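You operate a simulated robot arm through the tools that you are given. There is no shell and no other tool. Be economical: measure what you need, move in short steps, check, and stop when the job is done.

You run a simulated two-armed robot. Do the job below in one go: nothing can be reset, and whatever is moved stays where it is left.

## Task
Take the lid off the small red tub and lay it down on the packing table. Stack the sample jar that says "PVC" from the top of the sample bench on top of the sample jar that says "copper". Take the grey cartridge from the top of the aisle bench and leave it on the top of the low cabinet. Shut the low cabinet door. Fetch the tagged black coil from the top of the sorting bench and set it on the table of the strapping machine. Any order will do.

Only the result counts: the job must be done as asked and must still hold three seconds after the hand-in. Knocking over, shifting, dropping, spilling or breaking anything else fails it. Lids that push on must go on centred and level and be pressed home; caps that screw on are set level and turned clockwise until they are tight.

## Robot
Two 7-joint arms with fingered hands on one trunk, on a base that drives. Base frame: it is fixed to the floor where the robot stands at the start and does not move with it; the origin is under the middle of the robot, x ahead of it, y to its left, z up; the surface under the hand at the start is at about z = 80. Readings come in cm, degrees, newtons and seconds.
The left shoulder is at the start at [2.1, 20.8, 132.3], the right one opposite. Places, roughly: grey cartridge (9x9x24 cm) [-760, 310, 90]; low cabinet door [-1090, 200, 40]; sample jar [-175, 325, 100]; small red tub (27x15x10 cm) [50, -10, 80]; table of the strapping machine [-120, 40, 80]; tagged black coil [75, -275, 100]; top of the low cabinet (18x42 cm) [-1080, 226, 104]. Payload 5 kg a hand.
Tool frame (each hand has its own): the origin (TCP) lies between the finger pads and is the grasp point; the fingertips stand 4.8 cm ahead of it; z points along the fingers, y is the line along which they close. Largest opening 16 cm; the body of the gripper starts 5.6 cm behind the TCP. The gripper is a hand of 4 fingers: y runs from the thumb to the fingers, the wrist lies at [-2.6, -14.2, -25.2] in the tool frame, and closing takes about 1.5 s.
Orientation is that of the tool frame in the base frame, as [roll, pitch, yaw] about the fixed x, y, z axes, in that order (R = Rz(yaw) Ry(pitch) Rx(roll)). With the fingers straight down and the wrist toward the robot, the tool's x, y and z point along [0, 1, 0], [1, 0, 0] and [0, 0, -1] of the base frame.

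## Interface
- The arms move only by the tool servo_tool. It takes "left_targets", "right_targets" or both (then of equal length, played together; a hand with none holds still); each is a list of rows, each a list of 2 entries, a list of its own where there are three numbers: the shift along the tool's x, y, z in units of 50 mm (1.0 is 50 mm), then the turn, a rotation vector about the tool's x, y, z in units of 6 degrees (1.0 is 6 degrees). In form: [[[x, y, z], [wx, wy, wz]], ...]. A call has 1 to 12 rows; each row shifts and turns the commanded pose from where the row before left it, along the tool's axes as they then stand. "left_hand" and "right_hand" are, for a hand that has rows, the gripper command, from -1 (shut) to 1 (fully open), values between in proportion, set as the call begins (left out, the last holds). A call with a number of a shift or a turn outside -1 to 1 is refused whole. A row lasts 0.2 s, in which the tool goes at most 5 cm and 8.6 degrees; a call with a longer step from one row to the next is refused whole, and so is a gripper value outside its range. A pose out of reach is approached as far as the arm can. The call stops where the force on the tool passes 40 N (or 10 N more than at its start, if that is more) or the arm is blocked; 0.2 s more then pass. The fingers move at their own pace (about 10.8 cm/s each) and stop on an object; they squeeze with about 25 N. The grip force told is the motor's: it shows also when the fingers shut on nothing. Time passes only in rows, and 0.2 s behind the last, so rows that do not move let the fingers close. It gives the time, the measured TCP pose, the force on the tool (base axes), the opening and the grip force at its end, in the units of the frame above (readings bear some noise), with the torque about the TCP (base axes, N m) and any sound that the robot's microphone picked up.
- Cameras (640 x 400 px; columns grow to the right, rows downward): "scene" is now at [3.57, 6.8, 148.63]; the picture's right is [0.94, -0.34, -0.00], its down [-0.28, -0.76, -0.58] and it looks along [0.20, 0.55, -0.81] (base axes); focal length 214 px, centre (320, 200). "left" rides on the left gripper at [-8.7, -13.3, -18.9] in its tool frame; the picture's right is [-0.83, -0.26, 0.49], its down [0.51, -0.71, 0.49] and it looks along [0.22, 0.66, 0.72] (tool axes); focal length 238 px, centre (320, 200). "right" rides on the right gripper at [8.7, -13.3, -18.9] in its tool frame; the picture's right is [-0.83, 0.26, -0.49], its down [-0.51, -0.71, 0.49] and it looks along [-0.22, 0.66, 0.72] (tool axes); focal length 238 px, centre (320, 200). There is no depth. A picture from a camera that has moved, and an enlarged one, comes with that camera's place and axes in the base frame and with its lens.
- grab_frame(camera): a new picture of that camera. No time passes.
- lift_body(by): slides the trunk up (or, below 0, down) by that many cm; the arms and the scene camera ride with it, the base frame stays. It gives what a move gives, with no picture.
- base_move(legs): drives the robot by 1 to 6 legs, each [ahead, left, turn to the left] in cm, cm and degrees, along the robot's own axes; the way and the turn of a leg run together, so that a leg with both is an arc; at most 150 cm and 180 degrees a leg. The arms and the cameras ride along, it lands a little off, and it stops where it bumps. It gives what a move gives.
- set_fingers(index, middle, ring, thumb_bend, thumb_turn, hand): sets how far each is bent, from 0 (flat) to 1 (curled in); at 0.3 the hand is open as for a grip, at 0.7 the pads meet at the TCP. One left out holds its place. A second passes; each finger stops where it meets its share of the squeeze, and holds until it gets a number again. A gripper value or a shape takes the hand back. It gives what a move gives, with no picture; readings hold the bend of each and the force on the fingers (four entries, about 0 where the hand has none), thumb and palm. thumb_turn goes from beside the hand (0) to across from the fingers (1), as for a grip.
- grasp_type(shape, hand): the hand has 4 fingers and takes this shape, open, in about a second: jaw (thumb against the fingers, like two jaws); tri (thumb and two fingers); tip (a fingertip pinch); poke (one finger out to press); point (the index stretched); flat (the hand flat); cup (the hand cupped); fist (a fist). The gripper value then closes the fingers along that shape, each until it touches; the sizes above hold for jaw. It gives what a move gives, with no picture.
- aim_head(pan, tilt): turns the head with the scene camera to pan (to the left, within 86 degrees either way) and tilt (down, from -29 to 69), counted from straight ahead of the robot. It gives what a move gives.
- zoom(camera, box): a new picture of the part [left, top, right, bottom] of that camera's present view, enlarged. No time passes.
- sign_off(): hands the job in; it is judged then, once.

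Work in short steps. Places have to be worked out from the pictures, the camera data and where the tool is seen: move nearer, look again, correct. Check each grasp and each placing, and mend what went wrong. You have 165 turns and 122 pictures in all, those below and enlarged ones among them. Open the grippers and draw the arms clear of the work before you hand the job in, unless the task says otherwise; then end with one line.

The tools are called after "Call:" by a JSON object that holds its "fn" and its "kwargs". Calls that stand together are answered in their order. servo_tool: Moves the arms, as the interface text tells. Its arguments: {"type":"object","properties":{"left_targets":{"type":"array","items":{"type":"array"}},"left_hand":{"type":"number"},"right_targets":{"type":"array","items":{"type":"array"}},"right_hand":{"type":"number"}},"required":[]} The other tools are called the same way: lift_body (by) slides the trunk up or down; grasp_type (shape, hand) gives the hand a shape; set_fingers (index, middle, ring, thumb_bend, thumb_turn, hand) moves the fingers one by one; base_move (legs) drives the base; aim_head (pan, tilt) turns the head that bears the scene camera; grab_frame (camera) takes a picture; zoom (camera, box) takes an enlarged picture of a part of a camera's view; sign_off () hands the job in.

At the start:

```text
time_s: 0.0
left_eef_pos: [37.97, 53.94, 112.87]
left_tcp_rot: [-180.0, 0.0, 90.0]
left_ft_force: [0.0, 0.1, 0.0]
left_torque: [0.02, -0.02, 0.01]
left_width: 15.97
left_finger_force: 0.1
left_shape: jaw
left_bend: [0.3, 0.3, 0.3, 0.3, 0.98]
left_finger forces: [0.1, 0.0, 0.0, 0.0, 0.0, 0.1]
right_eef_pos: [68.43, 10.43, 117.11]
right_tcp_rot: [180.0, -0.1, 90.0]
right_ft_force: [-0.5, 0.3, -0.3]
right_torque: [0.01, -0.01, -0.01]
right_width: 15.96
right_finger_force: 0.1
right_shape: jaw
right_bend: [0.3, 0.3, 0.3, 0.3, 0.98]
right_finger forces: [0.0, 0.0, 0.0, 0.1, 0.0, 0.0]
trunk travel left (down, up): [-32.5, 36.5]
robot x, y, heading: [-0.09, -0.43, -0.3]
head pan, tilt: [70.2, 54.3]
```

scene: 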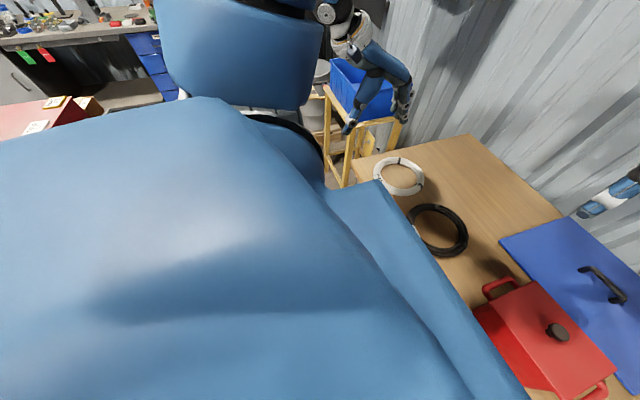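
right: 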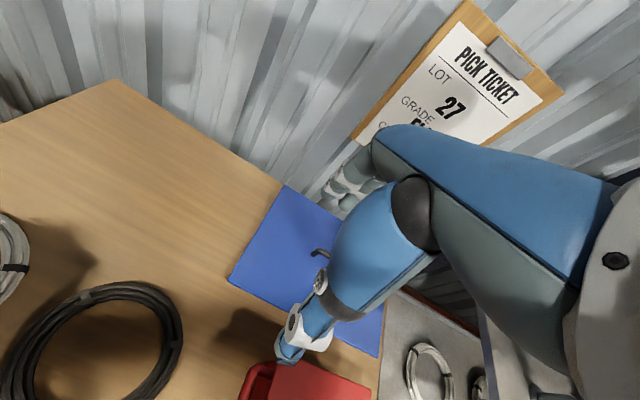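
left: 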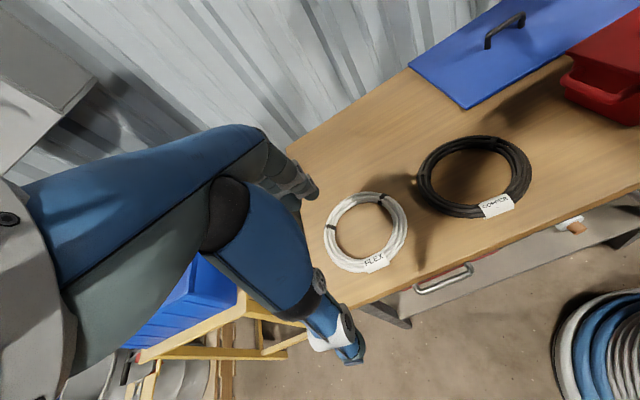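

I look first at the packing table straight ahead, with the head turned forward.

Call:
{"fn": "aim_head", "kwargs": {"pan": 0, "tilt": 50}}

Call:
{"fn": "grab_frame", "kwargs": {"camera": "scene"}}

```text
time_s: 1.4
left_eef_pos: [37.97, 53.88, 112.78]
left_tcp_rot: [-180.0, 0.1, 90.0]
left_ft_force: [0.1, -0.3, 1.2]
left_torque: [-0.02, 0.04, 0.0]
left_width: 15.97
left_finger_force: 0.0
left_shape: jaw
left_bend: [0.3, 0.3, 0.3, 0.3, 0.98]
left_finger forces: [0.1, 0.1, 0.0, 0.0, 0.1, 0.0]
right_eef_pos: [68.35, 10.37, 117.24]
right_tcp_rot: [180.0, 0.0, 90.0]
right_ft_force: [1.0, 0.1, 0.2]
right_torque: [-0.02, 0.03, 0.01]
right_width: 15.96
right_finger_force: 0.0
right_shape: jaw
right_bend: [0.3, 0.3, 0.3, 0.3, 0.98]
right_finger forces: [0.1, 0.0, 0.1, 0.1, 0.0, 0.1]
trunk travel left (down, up): [-32.5, 36.5]
robot x, y, heading: [0.08, 0.2, -0.2]
head pan, tilt: [0.0, 50.0]
```

```text
118 pictures are left
camera scene: at [8.81, -0.05, 149.19], right [0.0, -1.0, 0.0], down [-0.77, 0.0, -0.64], along [0.64, 0.0, -0.77], focal length 214 px, centre (320, 200)
```

scene: 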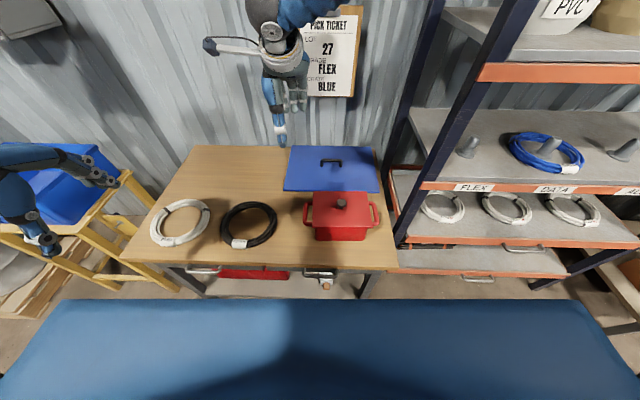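

The tub with its knobbed lid is in front of me; I zoom in to fix the knob's place.

Call:
{"fn": "zoom", "kwargs": {"camera": "scene", "box": [280, 140, 400, 260]}}

Call:
{"fn": "zoom", "kwargs": {"camera": "scene", "box": [120, 120, 420, 308]}}

```text
3.33 times, centred on (340, 200) of scene
camera zoom: at [8.81, -0.05, 149.19], right [0.0, -1.0, 0.0], down [-0.77, 0.0, -0.64], along [0.64, 0.0, -0.77], focal length 715 px, centre (253, 200)
```

zoom: 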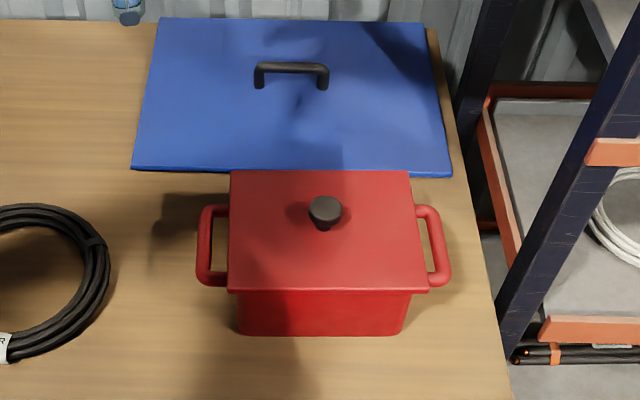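

```text
2.13 times, centred on (270, 214) of scene
camera zoom: at [8.81, -0.05, 149.19], right [0.0, -1.0, 0.0], down [-0.77, 0.0, -0.64], along [0.64, 0.0, -0.77], focal length 456 px, centre (426, 170)
```

zoom: 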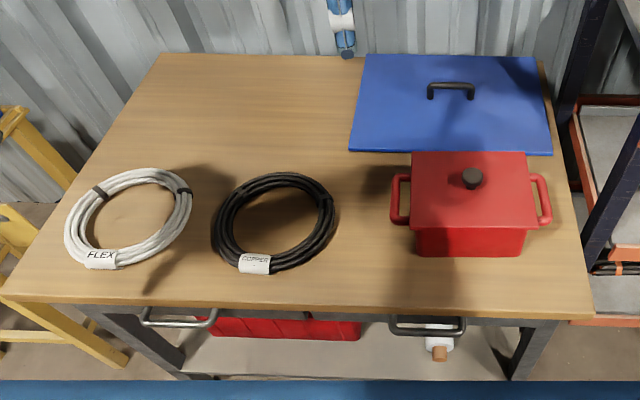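

Geometry: knob at about (54.2, −7.3, ~93), lid about 16×20 cm at z≈90. I bring the right hand above the knob and look.

Call:
{"fn": "servo_tool", "kwargs": {"right_targets": [[[-0.71, -0.566, 0], [0, 0, 0]], [[-0.71, -0.566, 0], [0, 0, 0]], [[-0.71, -0.566, 0], [0, 0, 0]], [[-0.71, -0.566, 0], [0, 0, 0]], [[-0.7, -0.566, 0], [0, 0, 0]], [[0, 0, 0.9], [0, 0, 0]], [[0, 0, 0.9], [0, 0, 0]], [[0, 0, 0], [0, 0, 0]]], "right_hand": 0.0}}

Call:
{"fn": "grab_frame", "kwargs": {"camera": "right"}}

Call:
{"fn": "zoom", "kwargs": {"camera": "scene", "box": [270, 120, 410, 260]}}

```text
time_s: 3.2
left_eef_pos: [37.89, 53.71, 112.87]
left_tcp_rot: [-179.9, 0.0, 90.0]
left_ft_force: [-0.5, -0.5, 0.1]
left_torque: [0.02, -0.01, 0.02]
left_width: 15.97
left_finger_force: 0.0
left_shape: jaw
left_bend: [0.3, 0.3, 0.3, 0.3, 0.98]
left_finger forces: [0.1, 0.1, 0.0, 0.0, 0.0, 0.0]
right_eef_pos: [54.04, -7.33, 108.05]
right_tcp_rot: [-180.0, 0.0, 89.9]
right_ft_force: [-0.5, -0.1, 0.5]
right_torque: [0.03, -0.03, 0.01]
right_width: 8.02
right_finger_force: 0.0
right_shape: jaw
right_bend: [0.74, 0.45, 0.42, 0.69, 1.0]
right_finger forces: [0.0, 0.0, 0.0, 0.0, 0.0, 0.0]
trunk travel left (down, up): [-32.5, 36.5]
robot x, y, heading: [-0.05, 0.24, 0.2]
head pan, tilt: [0.0, 50.0]
```

```text
115 pictures are left
camera right: at [40.86, 1.28, 126.88], right [0.26, -0.83, 0.49], down [-0.71, -0.51, -0.49], along [0.66, -0.22, -0.72], focal length 238 px, centre (320, 200)
```

right: 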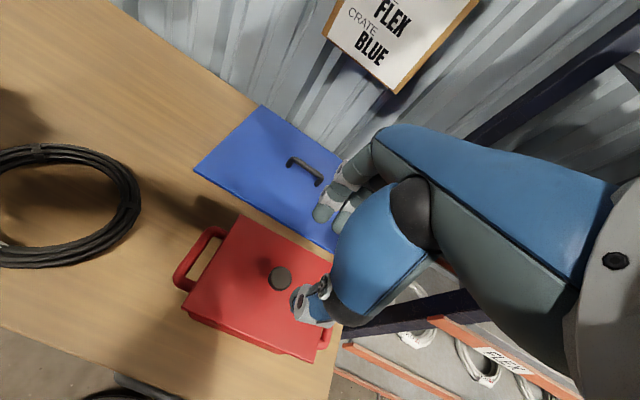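

```text
2.86 times, centred on (340, 190) of scene
camera zoom: at [8.73, -0.11, 149.2], right [0.0, -1.0, 0.0], down [-0.77, 0.0, -0.64], along [0.64, 0.0, -0.77], focal length 613 px, centre (263, 229)
```

zoom: 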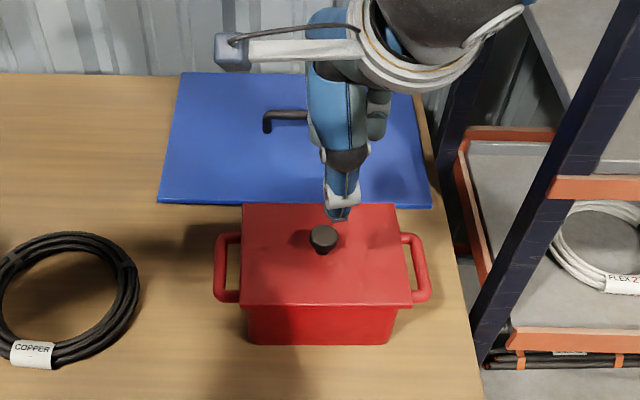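

Knob triangulated at (54.3, −7.4, ~93), matching the scene view. I lower to TCP z≈96.5 and check fingertip height.

Call:
{"fn": "servo_tool", "kwargs": {"right_targets": [[[0, 0.04, 0.7], [0, 0, 0]], [[0, 0, 0.7], [0, 0, 0]], [[0, 0, 0.5], [0, 0, 0]], [[0, 0, 0.4], [0, 0, 0]], [[0, 0, 0], [0, 0, 0]]]}}

Call:
{"fn": "zoom", "kwargs": {"camera": "right", "box": [240, 160, 400, 320]}}

Call:
{"fn": "zoom", "kwargs": {"camera": "scene", "box": [290, 140, 390, 240]}}

```text
time_s: 4.4
left_eef_pos: [37.86, 53.76, 112.96]
left_tcp_rot: [179.9, 0.1, 90.0]
left_ft_force: [-1.0, -0.1, 1.2]
left_torque: [0.01, -0.01, 0.06]
left_width: 15.97
left_finger_force: 0.0
left_shape: jaw
left_bend: [0.3, 0.3, 0.3, 0.3, 0.98]
left_finger forces: [0.0, 0.0, 0.1, 0.1, 0.0, 0.0]
right_eef_pos: [54.51, -7.28, 96.66]
right_tcp_rot: [-179.9, 0.1, 90.0]
right_ft_force: [0.0, -0.2, -1.0]
right_torque: [0.04, -0.06, 0.0]
right_width: 8.04
right_finger_force: 0.0
right_shape: jaw
right_bend: [0.74, 0.45, 0.42, 0.69, 1.0]
right_finger forces: [0.0, 0.0, 0.0, 0.1, 0.0, 0.1]
trunk travel left (down, up): [-32.5, 36.5]
robot x, y, heading: [0.28, -0.24, 0.2]
head pan, tilt: [0.0, 50.0]
```

```text
2.50 times, centred on (320, 240) of right
camera zoom: at [41.24, 1.32, 115.47], right [0.26, -0.83, 0.49], down [-0.71, -0.51, -0.49], along [0.66, -0.22, -0.72], focal length 596 px, centre (320, 100)
```

zoom: 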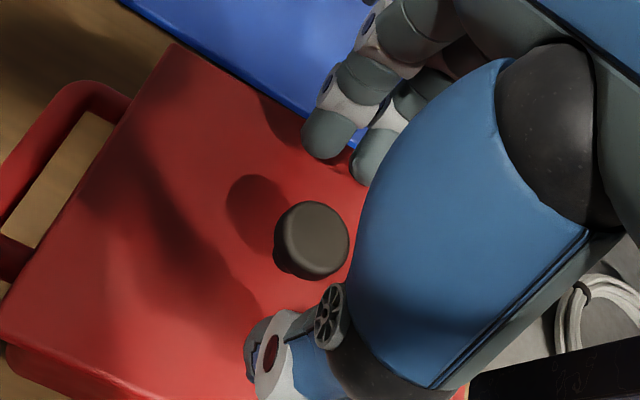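

```text
4.00 times, centred on (340, 190) of scene
camera zoom: at [8.75, -0.08, 149.2], right [0.0, -1.0, 0.0], down [-0.77, 0.0, -0.64], along [0.64, 0.0, -0.77], focal length 858 px, centre (240, 240)
```

zoom: 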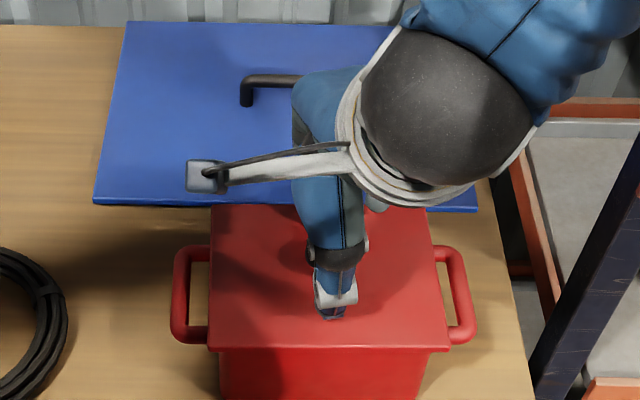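

Knob is centred under the TCP. I go down 1.2 cm more and close.

Call:
{"fn": "servo_tool", "kwargs": {"right_targets": [[[0, 0, 0.24], [0, 0, 0]]]}}

Call:
{"fn": "servo_tool", "kwargs": {"right_targets": [[[0, 0, 0], [0, 0, 0]], [[0, 0, 0], [0, 0, 0]], [[0, 0, 0], [0, 0, 0]], [[0, 0, 0], [0, 0, 0]], [[0, 0, 0], [0, 0, 0]], [[0, 0, 0], [0, 0, 0]], [[0, 0, 0], [0, 0, 0]]], "right_hand": -1}}

Call:
{"fn": "zoom", "kwargs": {"camera": "right", "box": [240, 160, 400, 320]}}

```text
time_s: 4.9
left_eef_pos: [37.9, 53.85, 112.77]
left_tcp_rot: [-180.0, 0.0, 89.9]
left_ft_force: [1.0, -0.5, 0.2]
left_torque: [-0.01, 0.03, 0.02]
left_width: 15.95
left_finger_force: 0.0
left_shape: jaw
left_bend: [0.3, 0.3, 0.3, 0.3, 0.98]
left_finger forces: [0.0, 0.0, 0.0, 0.1, 0.1, 0.1]
right_eef_pos: [54.69, -7.05, 96.12]
right_tcp_rot: [179.4, -0.2, 89.9]
right_ft_force: [-2.0, -1.2, 19.8]
right_torque: [0.05, 1.42, 0.08]
right_width: 8.17
right_finger_force: 0.1
right_shape: jaw
right_bend: [0.74, 0.45, 0.42, 0.69, 1.0]
right_finger forces: [0.0, 0.0, 0.1, 0.1, 20.1, 0.1]
trunk travel left (down, up): [-32.5, 36.5]
robot x, y, heading: [-0.33, 0.28, 0.1]
head pan, tilt: [0.0, 50.0]
stopped in row 1 (right hand): the force on the tool passed its limit at 46 N (the readings are from after the stop); the commanded pose is now the measured one
```

```text
time_s: 6.5
left_eef_pos: [37.91, 53.96, 112.88]
left_tcp_rot: [-180.0, 0.0, 90.0]
left_ft_force: [-0.1, -0.5, -0.1]
left_torque: [0.01, -0.01, 0.01]
left_width: 15.97
left_finger_force: 0.0
left_shape: jaw
left_bend: [0.3, 0.3, 0.3, 0.3, 0.98]
left_finger forces: [0.0, 0.0, 0.1, 0.0, 0.0, 0.1]
right_eef_pos: [54.88, -7.06, 96.11]
right_tcp_rot: [179.3, -0.2, 89.8]
right_ft_force: [15.5, -2.8, 34.4]
right_torque: [0.44, -0.73, -0.17]
right_width: 2.44
right_finger_force: 24.9
right_shape: jaw
right_bend: [0.7, 0.7, 0.7, 0.74, 1.0]
right_finger forces: [56.4, 7.1, 0.0, 0.1, 20.6, 0.0]
trunk travel left (down, up): [-32.5, 36.5]
robot x, y, heading: [0.0, 0.17, 0.0]
head pan, tilt: [0.0, 50.0]
```

```text
2.50 times, centred on (320, 240) of right
camera zoom: at [41.51, 1.43, 114.77], right [0.25, -0.84, 0.49], down [-0.7, -0.5, -0.5], along [0.66, -0.22, -0.72], focal length 596 px, centre (320, 100)
```

zoom: 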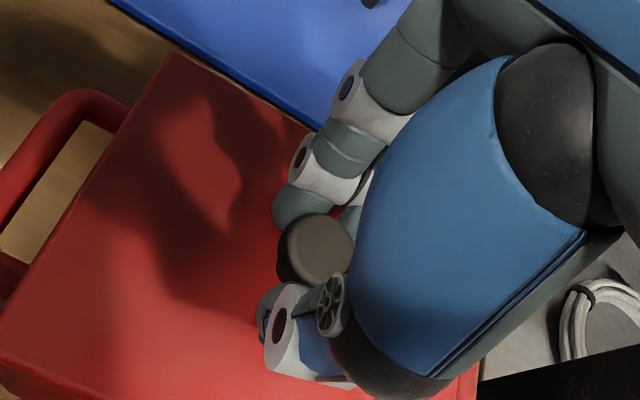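

Index and thumb are round the knob. I lift slowly a few cm.

Call:
{"fn": "servo_tool", "kwargs": {"right_targets": [[[0, 0, -0.1], [0, 0, 0]], [[0, 0, -0.1], [0, 0, 0]], [[0, 0, -0.2], [0, 0, 0]], [[0, 0, -0.3], [0, 0, 0]], [[0, 0, -0.3], [0, 0, 0]]]}}

Call:
{"fn": "grab_frame", "kwargs": {"camera": "scene"}}

```text
time_s: 7.7
left_eef_pos: [37.9, 53.88, 112.81]
left_tcp_rot: [-179.9, 0.0, 90.0]
left_ft_force: [0.2, 0.3, -0.3]
left_torque: [-0.04, -0.02, -0.05]
left_width: 15.95
left_finger_force: 0.0
left_shape: jaw
left_bend: [0.3, 0.3, 0.3, 0.3, 0.98]
left_finger forces: [0.0, 0.0, 0.0, 0.0, 0.0, 0.1]
right_eef_pos: [54.68, -7.14, 100.9]
right_tcp_rot: [179.6, -0.2, 89.9]
right_ft_force: [-0.8, 0.8, -3.7]
right_torque: [0.02, -0.09, 0.01]
right_width: 2.36
right_finger_force: 24.8
right_shape: jaw
right_bend: [0.7, 0.7, 0.7, 0.74, 1.0]
right_finger forces: [15.3, 7.0, 0.1, 0.0, 19.5, 0.0]
trunk travel left (down, up): [-32.5, 36.5]
robot x, y, heading: [0.07, -0.06, 0.1]
head pan, tilt: [0.0, 50.0]
```

```text
110 pictures are left
camera scene: at [8.76, -0.04, 149.19], right [0.0, -1.0, 0.0], down [-0.77, 0.0, -0.64], along [0.64, 0.0, -0.77], focal length 214 px, centre (320, 200)
```

scene: 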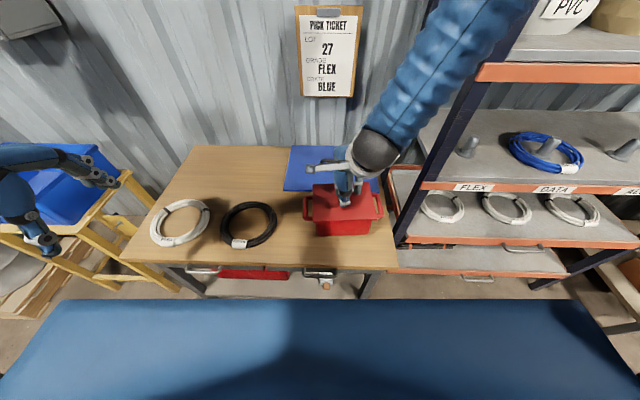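

The lid hangs from the hand (3.7 N). I lift higher and carry it to the free spot at about (80, 31).

Call:
{"fn": "servo_tool", "kwargs": {"right_targets": [[[0, 0, -0.7], [0, 0, 0]], [[0, 0, -0.7], [0, 0, 0]], [[0.7, 0.5, 0], [0, 0, 0]], [[0.76, 0.5, 0], [0, 0, 0]], [[0.76, 0.5, 0], [0, 0, 0]], [[0.76, 0.5, 0], [0, 0, 0]], [[0.76, 0.5, 0], [0, 0, 0]], [[0.76, 0.5, 0], [0, 0, 0]], [[0.76, 0.5, 0], [0, 0, 0]], [[0.76, 0.5, 0], [0, 0, 0]], [[0.76, 0.5, 0], [0, 0, 0]], [[0.76, 0.5, 0], [0, 0, 0]]]}}

Call:
{"fn": "grab_frame", "kwargs": {"camera": "scene"}}

Call:
{"fn": "grab_frame", "kwargs": {"camera": "right"}}

```text
time_s: 10.3
left_eef_pos: [37.94, 53.83, 112.71]
left_tcp_rot: [-180.0, 0.0, 90.0]
left_ft_force: [-0.5, -0.5, 0.1]
left_torque: [0.04, 0.04, 0.0]
left_width: 15.96
left_finger_force: 0.0
left_shape: jaw
left_bend: [0.3, 0.3, 0.3, 0.3, 0.98]
left_finger forces: [0.0, 0.1, 0.0, 0.0, 0.0, 0.0]
right_eef_pos: [78.71, 28.3, 108.22]
right_tcp_rot: [179.5, -0.2, 89.8]
right_ft_force: [-0.7, -0.4, 0.7]
right_torque: [0.07, 0.01, 0.03]
right_width: 2.35
right_finger_force: 24.5
right_shape: jaw
right_bend: [0.7, 0.7, 0.7, 0.74, 1.0]
right_finger forces: [17.1, 6.1, 0.1, 0.0, 18.2, 0.0]
right hand out of reach, approached as far as the arm can: row 12
trunk travel left (down, up): [-32.5, 36.5]
robot x, y, heading: [0.17, -0.14, 0.4]
head pan, tilt: [0.0, 50.0]
heard: snap
```

```text
109 pictures are left
camera scene: at [8.83, -0.11, 149.2], right [0.0, -1.0, 0.0], down [-0.77, 0.0, -0.64], along [0.64, 0.0, -0.77], focal length 214 px, centre (320, 200)
```

scene: 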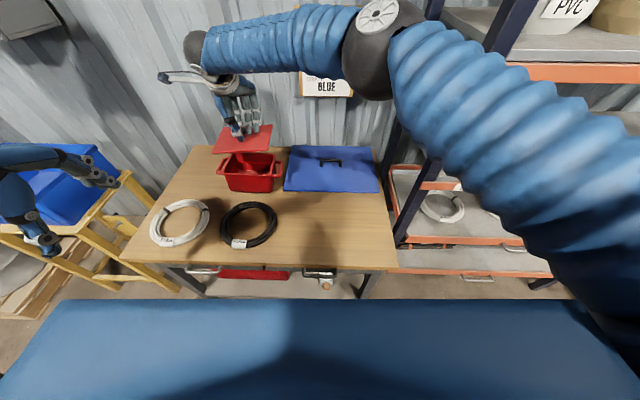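

```text
108 pictures are left
camera right: at [65.32, 36.81, 127.08], right [0.25, -0.84, 0.49], down [-0.71, -0.5, -0.5], along [0.66, -0.22, -0.72], focal length 238 px, centre (320, 200)
```

right: 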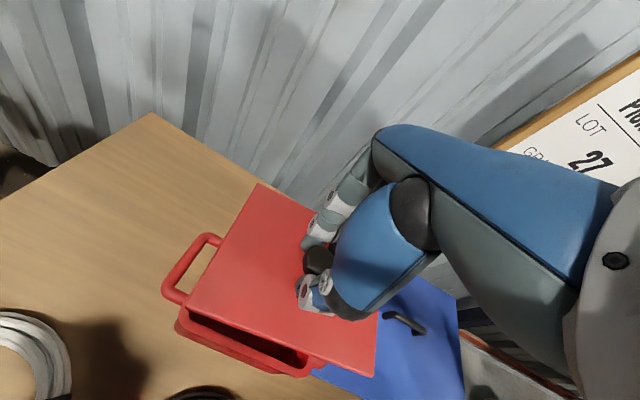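

The whole tub came along and the lid has just snapped off. I hold still briefly and look at how the tub sits.

Call:
{"fn": "servo_tool", "kwargs": {"right_targets": [[[0, 0, 0], [0, 0, 0]], [[0, 0, 0], [0, 0, 0]]]}}

Call:
{"fn": "zoom", "kwargs": {"camera": "scene", "box": [140, 90, 400, 270]}}

Call:
{"fn": "zoom", "kwargs": {"camera": "right", "box": [100, 150, 460, 400]}}

```text
time_s: 10.9
left_eef_pos: [37.9, 54.03, 112.74]
left_tcp_rot: [180.0, -0.1, 90.0]
left_ft_force: [-0.3, -0.5, 0.2]
left_torque: [0.01, 0.02, 0.01]
left_width: 15.96
left_finger_force: 0.1
left_shape: jaw
left_bend: [0.3, 0.3, 0.3, 0.3, 0.98]
left_finger forces: [0.1, 0.2, 0.1, 0.0, 0.1, 0.0]
right_eef_pos: [78.58, 28.34, 108.17]
right_tcp_rot: [179.5, -0.2, 89.8]
right_ft_force: [0.3, -0.5, -1.1]
right_torque: [0.03, -0.02, 0.0]
right_width: 2.38
right_finger_force: 24.7
right_shape: jaw
right_bend: [0.7, 0.7, 0.7, 0.74, 1.0]
right_finger forces: [17.0, 6.1, 0.1, 0.0, 18.3, 0.0]
trunk travel left (down, up): [-32.5, 36.5]
robot x, y, heading: [-0.34, -0.07, -0.2]
head pan, tilt: [0.0, 50.0]
```

```text
2.22 times, centred on (270, 180) of scene
camera zoom: at [8.79, -0.11, 149.2], right [0.0, -1.0, 0.0], down [-0.77, 0.0, -0.64], along [0.64, 0.0, -0.77], focal length 477 px, centre (431, 244)
```

zoom: 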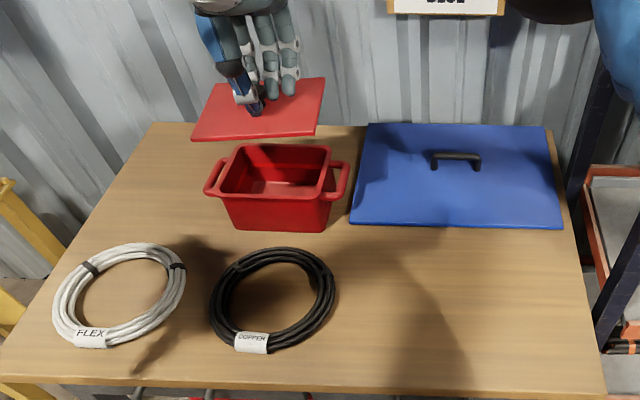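

```text
1.60 times, centred on (280, 275) of right
camera zoom: at [65.19, 36.88, 127.04], right [0.25, -0.84, 0.49], down [-0.71, -0.5, -0.5], along [0.66, -0.22, -0.72], focal length 381 px, centre (384, 80)
```

zoom: 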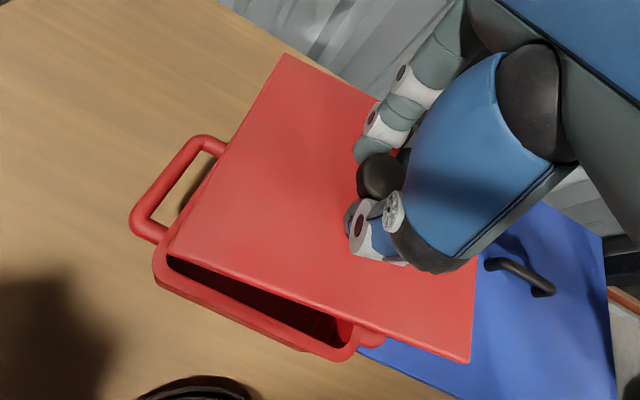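

The tub landed upright and empty, right under the lid, with nothing else disturbed. I'll set the lid at the free left rear of the table (about (79,55)), then take the tub back to its place. First check the room to the left for the base.

Call:
{"fn": "aim_head", "kwargs": {"pan": 75, "tilt": 35}}

Call:
{"fn": "grab_frame", "kwargs": {"camera": "scene"}}

```text
time_s: 12.3
left_eef_pos: [37.91, 53.88, 112.84]
left_tcp_rot: [180.0, 0.0, 90.0]
left_ft_force: [0.6, 0.4, 0.4]
left_torque: [-0.02, 0.0, 0.0]
left_width: 15.95
left_finger_force: 0.1
left_shape: jaw
left_bend: [0.3, 0.3, 0.3, 0.3, 0.98]
left_finger forces: [0.0, 0.0, 0.0, 0.0, 0.0, 0.1]
right_eef_pos: [78.57, 28.42, 108.22]
right_tcp_rot: [179.6, -0.2, 89.8]
right_ft_force: [-0.2, -0.3, -1.7]
right_torque: [-0.02, -0.02, -0.03]
right_width: 2.35
right_finger_force: 25.0
right_shape: jaw
right_bend: [0.7, 0.7, 0.7, 0.74, 1.0]
right_finger forces: [17.2, 6.1, 0.1, 0.1, 18.3, 0.0]
trunk travel left (down, up): [-32.5, 36.5]
robot x, y, heading: [-0.12, 0.17, -0.1]
head pan, tilt: [75.0, 35.0]
```

```text
105 pictures are left
camera scene: at [3.41, 8.46, 151.36], right [0.97, -0.26, 0.0], down [-0.15, -0.55, -0.82], along [0.21, 0.79, -0.57], focal length 214 px, centre (320, 200)
```

scene: 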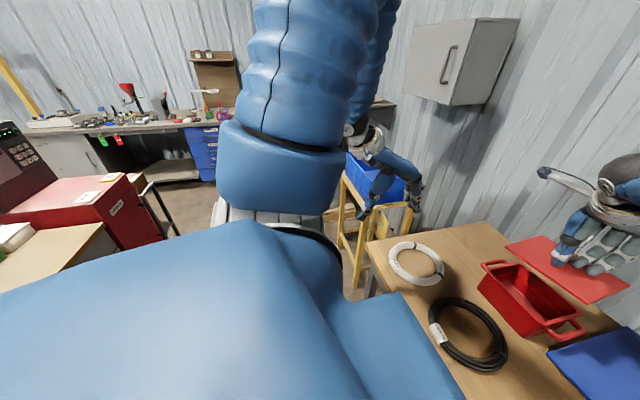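

Left side is clear on the floor (stand legs begin at x≈55). I drive 28 cm to the left with the lid held high.

Call:
{"fn": "base_move", "kwargs": {"legs": [[0, 28, 0]]}}

Call:
{"fn": "aim_head", "kwargs": {"pan": 10, "tilt": 50}}

Call:
{"fn": "grab_frame", "kwargs": {"camera": "scene"}}

```text
time_s: 14.3
left_eef_pos: [38.14, 82.07, 112.89]
left_tcp_rot: [179.9, 0.1, 89.7]
left_ft_force: [0.4, 0.7, 0.9]
left_torque: [-0.03, 0.04, -0.04]
left_width: 15.95
left_finger_force: 0.1
left_shape: jaw
left_bend: [0.3, 0.3, 0.3, 0.3, 0.98]
left_finger forces: [0.1, 0.0, 0.0, 0.1, 0.0, 0.0]
right_eef_pos: [78.6, 56.56, 108.19]
right_tcp_rot: [179.5, -0.1, 89.7]
right_ft_force: [-0.1, 1.0, -1.6]
right_torque: [-0.06, -0.01, -0.04]
right_width: 2.37
right_finger_force: 24.7
right_shape: jaw
right_bend: [0.7, 0.7, 0.7, 0.74, 1.0]
right_finger forces: [17.1, 6.1, 0.0, 0.0, 18.2, 0.0]
trunk travel left (down, up): [-32.5, 36.5]
robot x, y, heading: [-0.29, 28.42, -0.4]
head pan, tilt: [75.0, 35.0]
```

```text
time_s: 15.7
left_eef_pos: [38.14, 82.07, 112.8]
left_tcp_rot: [179.9, -0.1, 89.8]
left_ft_force: [0.4, 0.4, -0.8]
left_torque: [-0.04, 0.01, 0.01]
left_width: 15.94
left_finger_force: 0.1
left_shape: jaw
left_bend: [0.3, 0.3, 0.3, 0.3, 0.98]
left_finger forces: [0.0, 0.1, 0.0, 0.0, 0.0, 0.1]
right_eef_pos: [78.63, 56.48, 108.34]
right_tcp_rot: [179.6, -0.1, 89.8]
right_ft_force: [-1.0, -0.1, -1.2]
right_torque: [-0.03, -0.02, -0.02]
right_width: 2.35
right_finger_force: 25.3
right_shape: jaw
right_bend: [0.7, 0.7, 0.7, 0.74, 1.0]
right_finger forces: [17.1, 6.1, 0.0, 0.0, 18.1, 0.0]
trunk travel left (down, up): [-32.5, 36.5]
robot x, y, heading: [0.22, 28.48, -0.3]
head pan, tilt: [10.0, 50.0]
```

```text
104 pictures are left
camera scene: at [8.76, 29.58, 149.19], right [0.17, -0.99, 0.0], down [-0.75, -0.13, -0.64], along [0.63, 0.11, -0.77], focal length 214 px, centre (320, 200)
```

scene: 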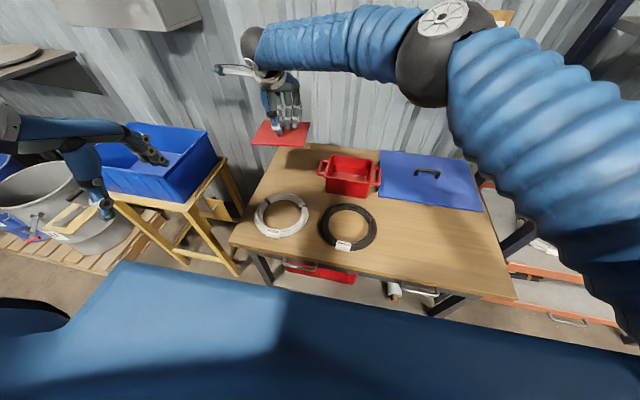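

Table's left edge is y≈67, tub handle ends y≈41.6, so y=54.5 suits the lid. I shift 2 cm and lower most of the way.

Call:
{"fn": "servo_tool", "kwargs": {"right_targets": [[[-0.4, 0, 0.5], [0, 0, 0]], [[0, 0, 0.9], [0, 0, 0]], [[0, 0, 0.9], [0, 0, 0]], [[0, 0, 0.9], [0, 0, 0]], [[0, 0, 0.4], [0, 0, 0]], [[0, 0, 0.2], [0, 0, 0]], [[0, 0, 0], [0, 0, 0]]]}}

Call:
{"fn": "grab_frame", "kwargs": {"camera": "right"}}

Call:
{"fn": "zoom", "kwargs": {"camera": "scene", "box": [200, 80, 400, 260]}}

```text
time_s: 17.3
left_eef_pos: [38.11, 82.13, 112.95]
left_tcp_rot: [180.0, 0.0, 89.8]
left_ft_force: [0.2, 0.2, -0.1]
left_torque: [0.0, -0.03, -0.02]
left_width: 15.97
left_finger_force: 0.0
left_shape: jaw
left_bend: [0.3, 0.3, 0.3, 0.3, 0.98]
left_finger forces: [0.1, 0.1, 0.0, 0.1, 0.0, 0.1]
right_eef_pos: [78.79, 54.51, 89.28]
right_tcp_rot: [179.5, -0.2, 89.7]
right_ft_force: [-0.7, 0.5, 0.5]
right_torque: [-0.01, 0.0, -0.01]
right_width: 2.37
right_finger_force: 25.1
right_shape: jaw
right_bend: [0.7, 0.7, 0.7, 0.74, 1.0]
right_finger forces: [17.2, 6.2, 0.0, 0.1, 17.9, 0.0]
trunk travel left (down, up): [-32.5, 36.5]
robot x, y, heading: [-0.01, 27.97, -0.2]
head pan, tilt: [10.0, 50.0]
```

```text
103 pictures are left
camera right: at [65.39, 63.08, 108.05], right [0.25, -0.84, 0.49], down [-0.71, -0.5, -0.5], along [0.66, -0.22, -0.72], focal length 238 px, centre (320, 200)
```

right: 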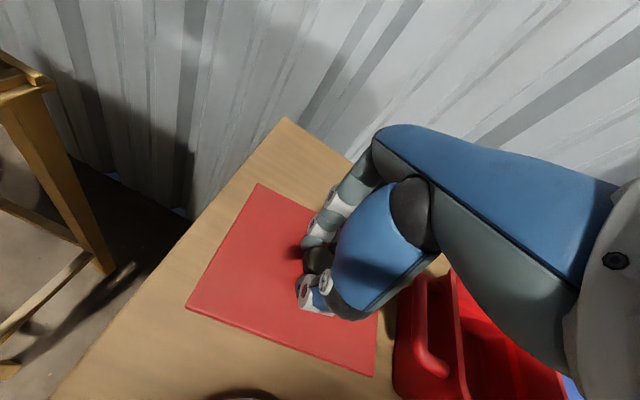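

```text
2.22 times, centred on (300, 170) of scene
camera zoom: at [8.73, 29.58, 149.2], right [0.17, -0.99, 0.0], down [-0.75, -0.13, -0.64], along [0.63, 0.11, -0.77], focal length 477 px, centre (364, 267)
```

zoom: 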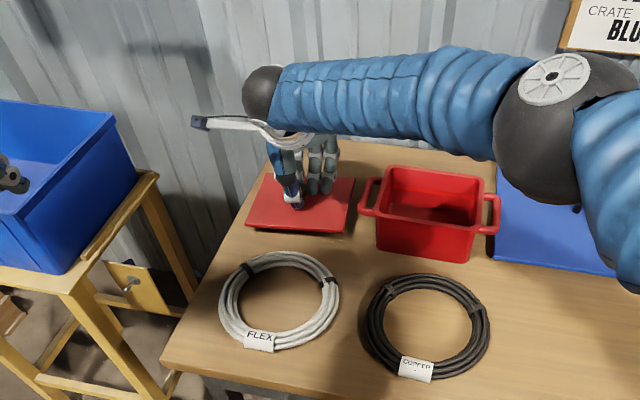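

Well placed, clear of the edge, coil and tub. I lower to contact in small steps.

Call:
{"fn": "servo_tool", "kwargs": {"right_targets": [[[0, 0, 0.12], [0, 0, 0]], [[0, 0, 0.1], [0, 0, 0]], [[0, 0, 0.1], [0, 0, 0]], [[0, 0, 0.1], [0, 0, 0]]]}}

```text
time_s: 18.3
left_eef_pos: [38.1, 82.11, 112.81]
left_tcp_rot: [180.0, -0.1, 89.8]
left_ft_force: [0.0, 0.1, 0.2]
left_torque: [0.0, -0.01, 0.01]
left_width: 15.97
left_finger_force: 0.0
left_shape: jaw
left_bend: [0.3, 0.3, 0.3, 0.3, 0.98]
left_finger forces: [0.0, 0.0, 0.0, 0.1, 0.0, 0.0]
right_eef_pos: [78.9, 54.47, 87.14]
right_tcp_rot: [179.7, -0.2, 89.7]
right_ft_force: [0.3, 0.3, 0.1]
right_torque: [0.01, 0.0, 0.03]
right_width: 2.37
right_finger_force: 24.6
right_shape: jaw
right_bend: [0.7, 0.7, 0.7, 0.74, 1.0]
right_finger forces: [17.4, 6.2, 0.0, 0.0, 17.9, 0.0]
trunk travel left (down, up): [-32.5, 36.5]
robot x, y, heading: [-0.33, 28.4, 0.1]
head pan, tilt: [10.0, 50.0]
```

Call:
{"fn": "servo_tool", "kwargs": {"right_targets": [[[0, 0, 0.06], [0, 0, 0]], [[0, 0, 0.06], [0, 0, 0]], [[0, 0, 0.06], [0, 0, 0]], [[0, 0, 0.06], [0, 0, 0]]]}}

```text
time_s: 19.3
left_eef_pos: [38.09, 82.13, 112.85]
left_tcp_rot: [-180.0, 0.1, 89.9]
left_ft_force: [0.2, -0.4, 0.8]
left_torque: [-0.01, 0.03, 0.0]
left_width: 15.96
left_finger_force: 0.1
left_shape: jaw
left_bend: [0.3, 0.3, 0.3, 0.3, 0.98]
left_finger forces: [0.0, 0.0, 0.0, 0.0, 0.0, 0.0]
right_eef_pos: [78.82, 54.55, 85.99]
right_tcp_rot: [179.5, -0.1, 89.7]
right_ft_force: [1.0, -1.3, 3.5]
right_torque: [0.32, 0.16, 0.01]
right_width: 2.33
right_finger_force: 24.3
right_shape: jaw
right_bend: [0.7, 0.7, 0.7, 0.74, 1.0]
right_finger forces: [22.0, 8.0, 0.0, 0.1, 23.5, 0.0]
trunk travel left (down, up): [-32.5, 36.5]
robot x, y, heading: [0.01, 28.22, -0.4]
head pan, tilt: [10.0, 50.0]
```

Contact at TCP z≈86. I open the hand and raise it.

Call:
{"fn": "servo_tool", "kwargs": {"right_targets": [[[0, 0, 0.02], [0, 0, 0]], [[0, 0, 0], [0, 0, 0]], [[0, 0, 0], [0, 0, 0]], [[0, 0, 0], [0, 0, 0]]], "right_hand": 0.0}}

Call:
{"fn": "servo_tool", "kwargs": {"right_targets": [[[0, 0, -0.5], [0, 0, 0]], [[0, 0, -0.9], [0, 0, 0]], [[0, 0, -0.9], [0, 0, 0]], [[0, 0, -0.9], [0, 0, 0]], [[0, 0, -0.9], [0, 0, 0]]]}}

Call:
{"fn": "grab_frame", "kwargs": {"camera": "right"}}

```text
time_s: 20.3
left_eef_pos: [38.14, 82.17, 112.94]
left_tcp_rot: [-180.0, 0.0, 89.9]
left_ft_force: [-1.1, -0.3, 0.3]
left_torque: [0.02, -0.01, 0.03]
left_width: 15.96
left_finger_force: 0.0
left_shape: jaw
left_bend: [0.3, 0.3, 0.3, 0.3, 0.98]
left_finger forces: [0.1, 0.0, 0.0, 0.0, 0.1, 0.0]
right_eef_pos: [78.79, 54.45, 86.03]
right_tcp_rot: [179.5, -0.2, 89.7]
right_ft_force: [3.3, 0.3, 14.0]
right_torque: [0.14, 0.63, -0.08]
right_width: 7.78
right_finger_force: 0.0
right_shape: jaw
right_bend: [0.74, 0.45, 0.42, 0.72, 1.0]
right_finger forces: [0.0, 0.0, 0.1, 0.0, 14.3, 0.0]
trunk travel left (down, up): [-32.5, 36.5]
robot x, y, heading: [-0.08, 27.68, -0.2]
head pan, tilt: [10.0, 50.0]
```

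```text
time_s: 21.5
left_eef_pos: [38.08, 81.99, 112.77]
left_tcp_rot: [180.0, 0.0, 89.9]
left_ft_force: [-1.1, -0.3, -0.1]
left_torque: [0.0, -0.07, 0.01]
left_width: 15.92
left_finger_force: 0.0
left_shape: jaw
left_bend: [0.3, 0.3, 0.3, 0.3, 0.98]
left_finger forces: [0.1, 0.0, 0.0, 0.1, 0.0, 0.0]
right_eef_pos: [78.51, 54.3, 106.6]
right_tcp_rot: [179.6, -0.1, 89.8]
right_ft_force: [-1.2, 0.1, -1.8]
right_torque: [0.03, -0.15, -0.03]
right_width: 8.0
right_finger_force: 0.1
right_shape: jaw
right_bend: [0.74, 0.45, 0.42, 0.69, 1.0]
right_finger forces: [0.1, 0.1, 0.1, 0.1, 0.1, 0.0]
trunk travel left (down, up): [-32.5, 36.5]
robot x, y, heading: [0.21, 28.3, -0.2]
head pan, tilt: [10.0, 50.0]
```

```text
101 pictures are left
camera right: at [65.17, 62.95, 125.27], right [0.25, -0.84, 0.49], down [-0.71, -0.5, -0.5], along [0.66, -0.22, -0.72], focal length 238 px, centre (320, 200)
```

right: 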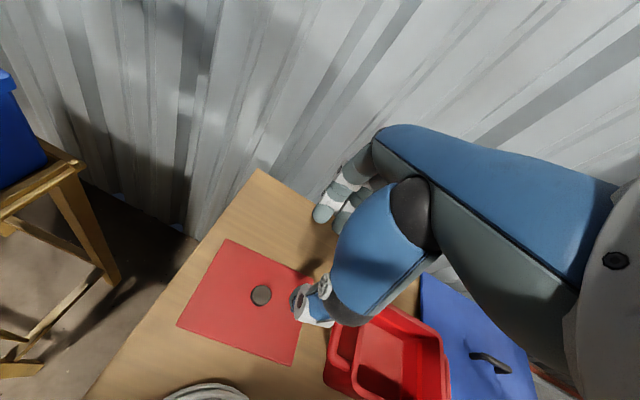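

Lid lies flat on the table. Now the tub: I move the hand over its front wall and look.

Call:
{"fn": "servo_tool", "kwargs": {"right_targets": [[[-0.85, -0.3, 0], [0, 0, 0]], [[-0.85, -0.3, 0], [0, 0, 0]], [[-0.85, -0.3, 0], [0, 0, 0]], [[-0.85, -0.3, 0], [0, 0, 0]], [[-0.85, -0.3, 0], [0, 0, 0]], [[-0.85, -0.3, 0], [0, 0, 0]], [[0, 0, 0], [0, 0, 0]]]}}

Call:
{"fn": "grab_frame", "kwargs": {"camera": "right"}}

Call:
{"fn": "zoom", "kwargs": {"camera": "scene", "box": [240, 100, 440, 260]}}

```text
time_s: 23.1
left_eef_pos: [38.21, 82.09, 112.79]
left_tcp_rot: [-179.9, 0.1, 89.7]
left_ft_force: [-0.4, 1.4, -0.7]
left_torque: [-0.13, 0.01, -0.05]
left_width: 15.96
left_finger_force: 0.1
left_shape: jaw
left_bend: [0.3, 0.3, 0.3, 0.3, 0.98]
left_finger forces: [0.0, 0.0, 0.2, 0.0, 0.1, 0.2]
right_eef_pos: [69.66, 29.32, 106.34]
right_tcp_rot: [179.5, 0.0, 89.8]
right_ft_force: [0.9, 0.5, -0.1]
right_torque: [-0.12, 0.06, 0.01]
right_width: 8.01
right_finger_force: 0.1
right_shape: jaw
right_bend: [0.74, 0.45, 0.42, 0.69, 1.0]
right_finger forces: [0.0, 0.0, 0.1, 0.0, 0.0, 0.0]
trunk travel left (down, up): [-32.5, 36.5]
robot x, y, heading: [-0.17, 28.08, -0.1]
head pan, tilt: [10.0, 50.0]
```

```text
100 pictures are left
camera right: at [56.42, 38.02, 125.08], right [0.25, -0.84, 0.49], down [-0.71, -0.5, -0.5], along [0.66, -0.22, -0.72], focal length 238 px, centre (320, 200)
```

right: 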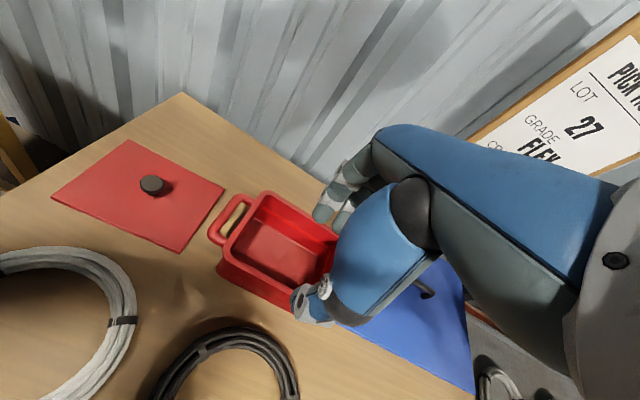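

```text
2.50 times, centred on (340, 180) of scene
camera zoom: at [8.82, 29.73, 149.18], right [0.17, -0.99, 0.0], down [-0.76, -0.13, -0.64], along [0.63, 0.11, -0.77], focal length 536 px, centre (270, 250)
```

zoom: 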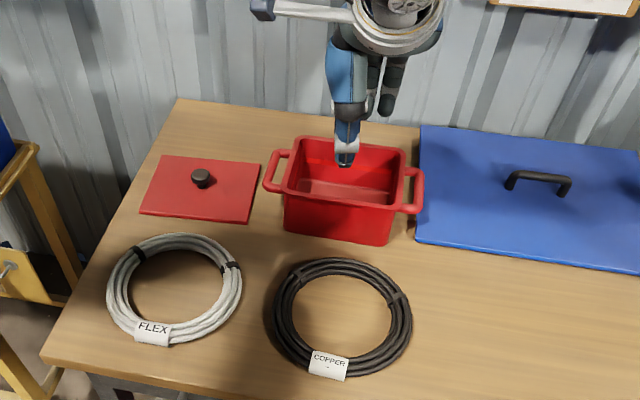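

Front wall centre at (69.7, 29.4), rim z≈89.5. I straddle it (thumb outside, fingers inside), TCP to z≈91, and close.

Call:
{"fn": "servo_tool", "kwargs": {"right_targets": [[[0, 0, 0.7], [0, 0, 0]], [[0, 0, 0.8], [0, 0, 0]], [[0, 0, 0.8], [0, 0, 0]], [[0, 0, 0.7], [0, 0, 0]], [[0, 0, 0], [0, 0, 0]]]}}

Call:
{"fn": "servo_tool", "kwargs": {"right_targets": [[[0, 0, 0], [0, 0, 0]], [[0, 0, 0], [0, 0, 0]], [[0, 0, 0], [0, 0, 0]], [[0, 0, 0], [0, 0, 0]], [[0, 0, 0], [0, 0, 0]], [[0, 0, 0], [0, 0, 0]]], "right_hand": -1}}

Call:
{"fn": "zoom", "kwargs": {"camera": "scene", "box": [240, 100, 440, 260]}}

```text
time_s: 24.3
left_eef_pos: [38.07, 82.07, 112.96]
left_tcp_rot: [-180.0, 0.0, 89.8]
left_ft_force: [-1.4, -0.2, 1.0]
left_torque: [0.01, -0.05, 0.02]
left_width: 15.98
left_finger_force: 0.1
left_shape: jaw
left_bend: [0.3, 0.3, 0.3, 0.3, 0.98]
left_finger forces: [0.0, 0.1, 0.0, 0.0, 0.0, 0.1]
right_eef_pos: [69.56, 28.93, 91.33]
right_tcp_rot: [179.4, -0.3, 89.7]
right_ft_force: [-0.2, 0.0, -0.3]
right_torque: [0.0, -0.04, -0.02]
right_width: 7.99
right_finger_force: 0.1
right_shape: jaw
right_bend: [0.74, 0.45, 0.42, 0.69, 1.0]
right_finger forces: [0.0, 0.0, 0.0, 0.1, 0.0, 0.0]
trunk travel left (down, up): [-32.5, 36.5]
robot x, y, heading: [0.32, 28.38, -0.3]
head pan, tilt: [10.0, 50.0]
```

```text
time_s: 25.7
left_eef_pos: [38.03, 82.04, 112.75]
left_tcp_rot: [-179.9, -0.1, 89.8]
left_ft_force: [0.2, 0.5, 0.5]
left_torque: [0.02, 0.03, 0.03]
left_width: 15.95
left_finger_force: 0.0
left_shape: jaw
left_bend: [0.3, 0.3, 0.3, 0.3, 0.98]
left_finger forces: [0.1, 0.1, 0.0, 0.0, 0.0, 0.0]
right_eef_pos: [69.64, 29.05, 91.19]
right_tcp_rot: [179.6, -0.2, 89.8]
right_ft_force: [0.1, 1.0, 0.4]
right_torque: [0.02, 0.02, 0.07]
right_width: 0.0
right_finger_force: 25.0
right_shape: jaw
right_bend: [0.7, 0.7, 0.7, 0.7, 1.0]
right_finger forces: [12.7, 6.1, 2.7, 0.0, 21.8, 0.0]
trunk travel left (down, up): [-32.5, 36.5]
robot x, y, heading: [-0.18, 28.56, -0.1]
head pan, tilt: [10.0, 50.0]
```

```text
2.50 times, centred on (340, 180) of scene
camera zoom: at [8.75, 29.57, 149.19], right [0.17, -0.99, 0.0], down [-0.76, -0.13, -0.64], along [0.63, 0.11, -0.77], focal length 536 px, centre (270, 250)
```

zoom: 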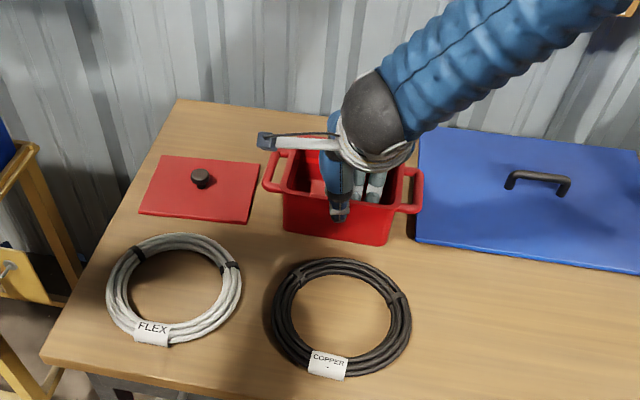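

Thumb outside, fingers inside. I lift 8 cm and read the load.

Call:
{"fn": "servo_tool", "kwargs": {"right_targets": [[[0, 0, -0.2], [0, 0, 0]], [[0, 0, -0.4], [0, 0, 0]], [[0, 0, -0.5], [0, 0, 0]], [[0, 0, -0.5], [0, 0, 0]], [[0, 0, 0], [0, 0, 0]]]}}

Call:
{"fn": "zoom", "kwargs": {"camera": "scene", "box": [240, 100, 440, 260]}}

```text
time_s: 26.9
left_eef_pos: [38.13, 81.98, 112.73]
left_tcp_rot: [-179.9, 0.0, 89.7]
left_ft_force: [1.3, 0.4, 1.1]
left_torque: [-0.03, 0.03, 0.02]
left_width: 15.98
left_finger_force: 0.1
left_shape: jaw
left_bend: [0.3, 0.3, 0.3, 0.3, 0.98]
left_finger forces: [0.1, 0.1, 0.0, 0.0, 0.1, 0.0]
right_eef_pos: [69.7, 28.98, 98.97]
right_tcp_rot: [179.6, -0.2, 89.7]
right_ft_force: [0.5, -0.3, -5.0]
right_torque: [0.03, 0.22, 0.04]
right_width: 0.0
right_finger_force: 24.9
right_shape: jaw
right_bend: [0.69, 0.7, 0.7, 0.7, 1.0]
right_finger forces: [17.1, 6.3, 2.7, 0.0, 24.9, 0.1]
trunk travel left (down, up): [-32.5, 36.5]
robot x, y, heading: [0.37, 28.38, -0.2]
head pan, tilt: [10.0, 50.0]
```

```text
2.50 times, centred on (340, 180) of scene
camera zoom: at [8.84, 29.55, 149.18], right [0.17, -0.99, 0.0], down [-0.76, -0.13, -0.64], along [0.63, 0.11, -0.77], focal length 536 px, centre (270, 250)
```

zoom: 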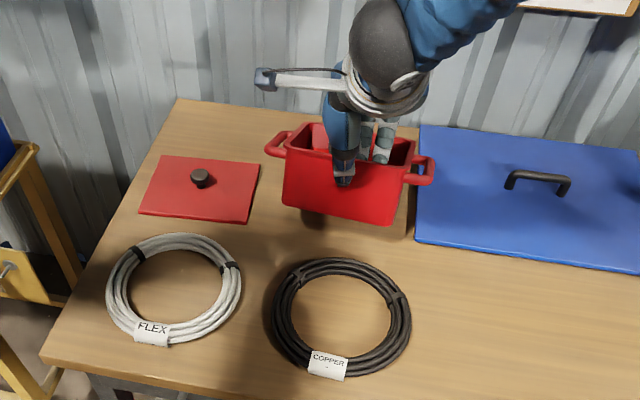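

Held firmly. I carry it to its original spot: Δx −22.5, Δy −36.7.

Call:
{"fn": "servo_tool", "kwargs": {"right_targets": [[[-0.734, -0.45, 0], [0, 0, 0]], [[-0.734, -0.45, 0], [0, 0, 0]], [[-0.734, -0.45, 0], [0, 0, 0]], [[-0.734, -0.45, 0], [0, 0, 0]], [[-0.734, -0.45, 0], [0, 0, 0]], [[-0.734, -0.45, 0], [0, 0, 0]], [[-0.734, -0.45, 0], [0, 0, 0]], [[-0.734, -0.45, 0], [0, 0, 0]], [[-0.734, -0.45, 0], [0, 0, 0]], [[-0.734, -0.45, 0], [0, 0, 0]], [[0, 0, 0.8], [0, 0, 0]], [[0, 0, 0.4], [0, 0, 0]]]}}

Call:
{"fn": "aim_head", "kwargs": {"pan": -25, "tilt": 55}}

Call:
{"fn": "grab_frame", "kwargs": {"camera": "scene"}}

```text
time_s: 29.5
left_eef_pos: [38.13, 81.97, 112.81]
left_tcp_rot: [179.9, 0.0, 89.8]
left_ft_force: [-1.3, -0.6, 0.4]
left_torque: [0.05, -0.06, -0.02]
left_width: 15.97
left_finger_force: 0.0
left_shape: jaw
left_bend: [0.3, 0.3, 0.3, 0.3, 0.98]
left_finger forces: [0.0, 0.0, 0.0, 0.0, 0.1, 0.0]
right_eef_pos: [47.2, -7.91, 92.73]
right_tcp_rot: [179.4, -0.2, 89.7]
right_ft_force: [-0.2, 0.3, -1.7]
right_torque: [0.07, -0.05, 0.0]
right_width: 0.0
right_finger_force: 25.5
right_shape: jaw
right_bend: [0.69, 0.7, 0.7, 0.7, 1.0]
right_finger forces: [14.8, 5.1, 2.5, 0.0, 21.8, 0.0]
right hand out of reach, approached as far as the arm can: row 10
trunk travel left (down, up): [-32.5, 36.5]
robot x, y, heading: [-0.15, 28.34, -0.1]
head pan, tilt: [10.0, 50.0]
```

```text
time_s: 30.5
left_eef_pos: [38.17, 82.06, 112.87]
left_tcp_rot: [179.9, 0.0, 89.8]
left_ft_force: [0.1, 0.9, -0.2]
left_torque: [0.02, 0.01, 0.0]
left_width: 15.95
left_finger_force: 0.1
left_shape: jaw
left_bend: [0.3, 0.3, 0.3, 0.3, 0.98]
left_finger forces: [0.0, 0.1, 0.1, 0.0, 0.1, 0.0]
right_eef_pos: [47.37, -7.69, 92.78]
right_tcp_rot: [179.6, -0.2, 89.8]
right_ft_force: [-0.3, -1.1, -0.7]
right_torque: [0.04, 0.02, -0.02]
right_width: 0.0
right_finger_force: 25.0
right_shape: jaw
right_bend: [0.69, 0.7, 0.7, 0.7, 1.0]
right_finger forces: [14.8, 5.1, 2.5, 0.1, 22.4, 0.0]
trunk travel left (down, up): [-32.5, 36.5]
robot x, y, heading: [-0.11, 28.58, -0.1]
head pan, tilt: [-25.0, 55.0]
```

```text
96 pictures are left
camera scene: at [7.68, 25.16, 148.54], right [-0.42, -0.91, 0.0], down [-0.74, 0.35, -0.57], along [0.52, -0.24, -0.82], focal length 214 px, centre (320, 200)
```

scene: 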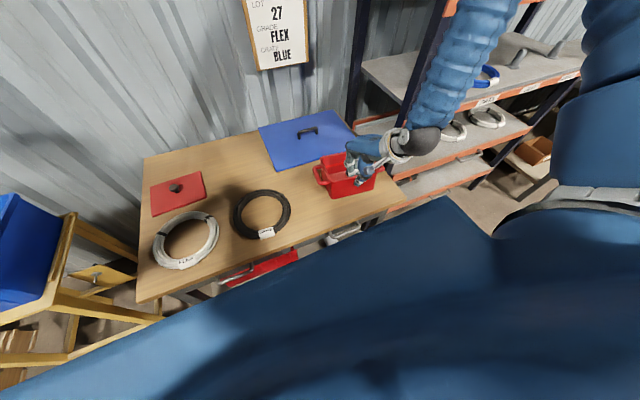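

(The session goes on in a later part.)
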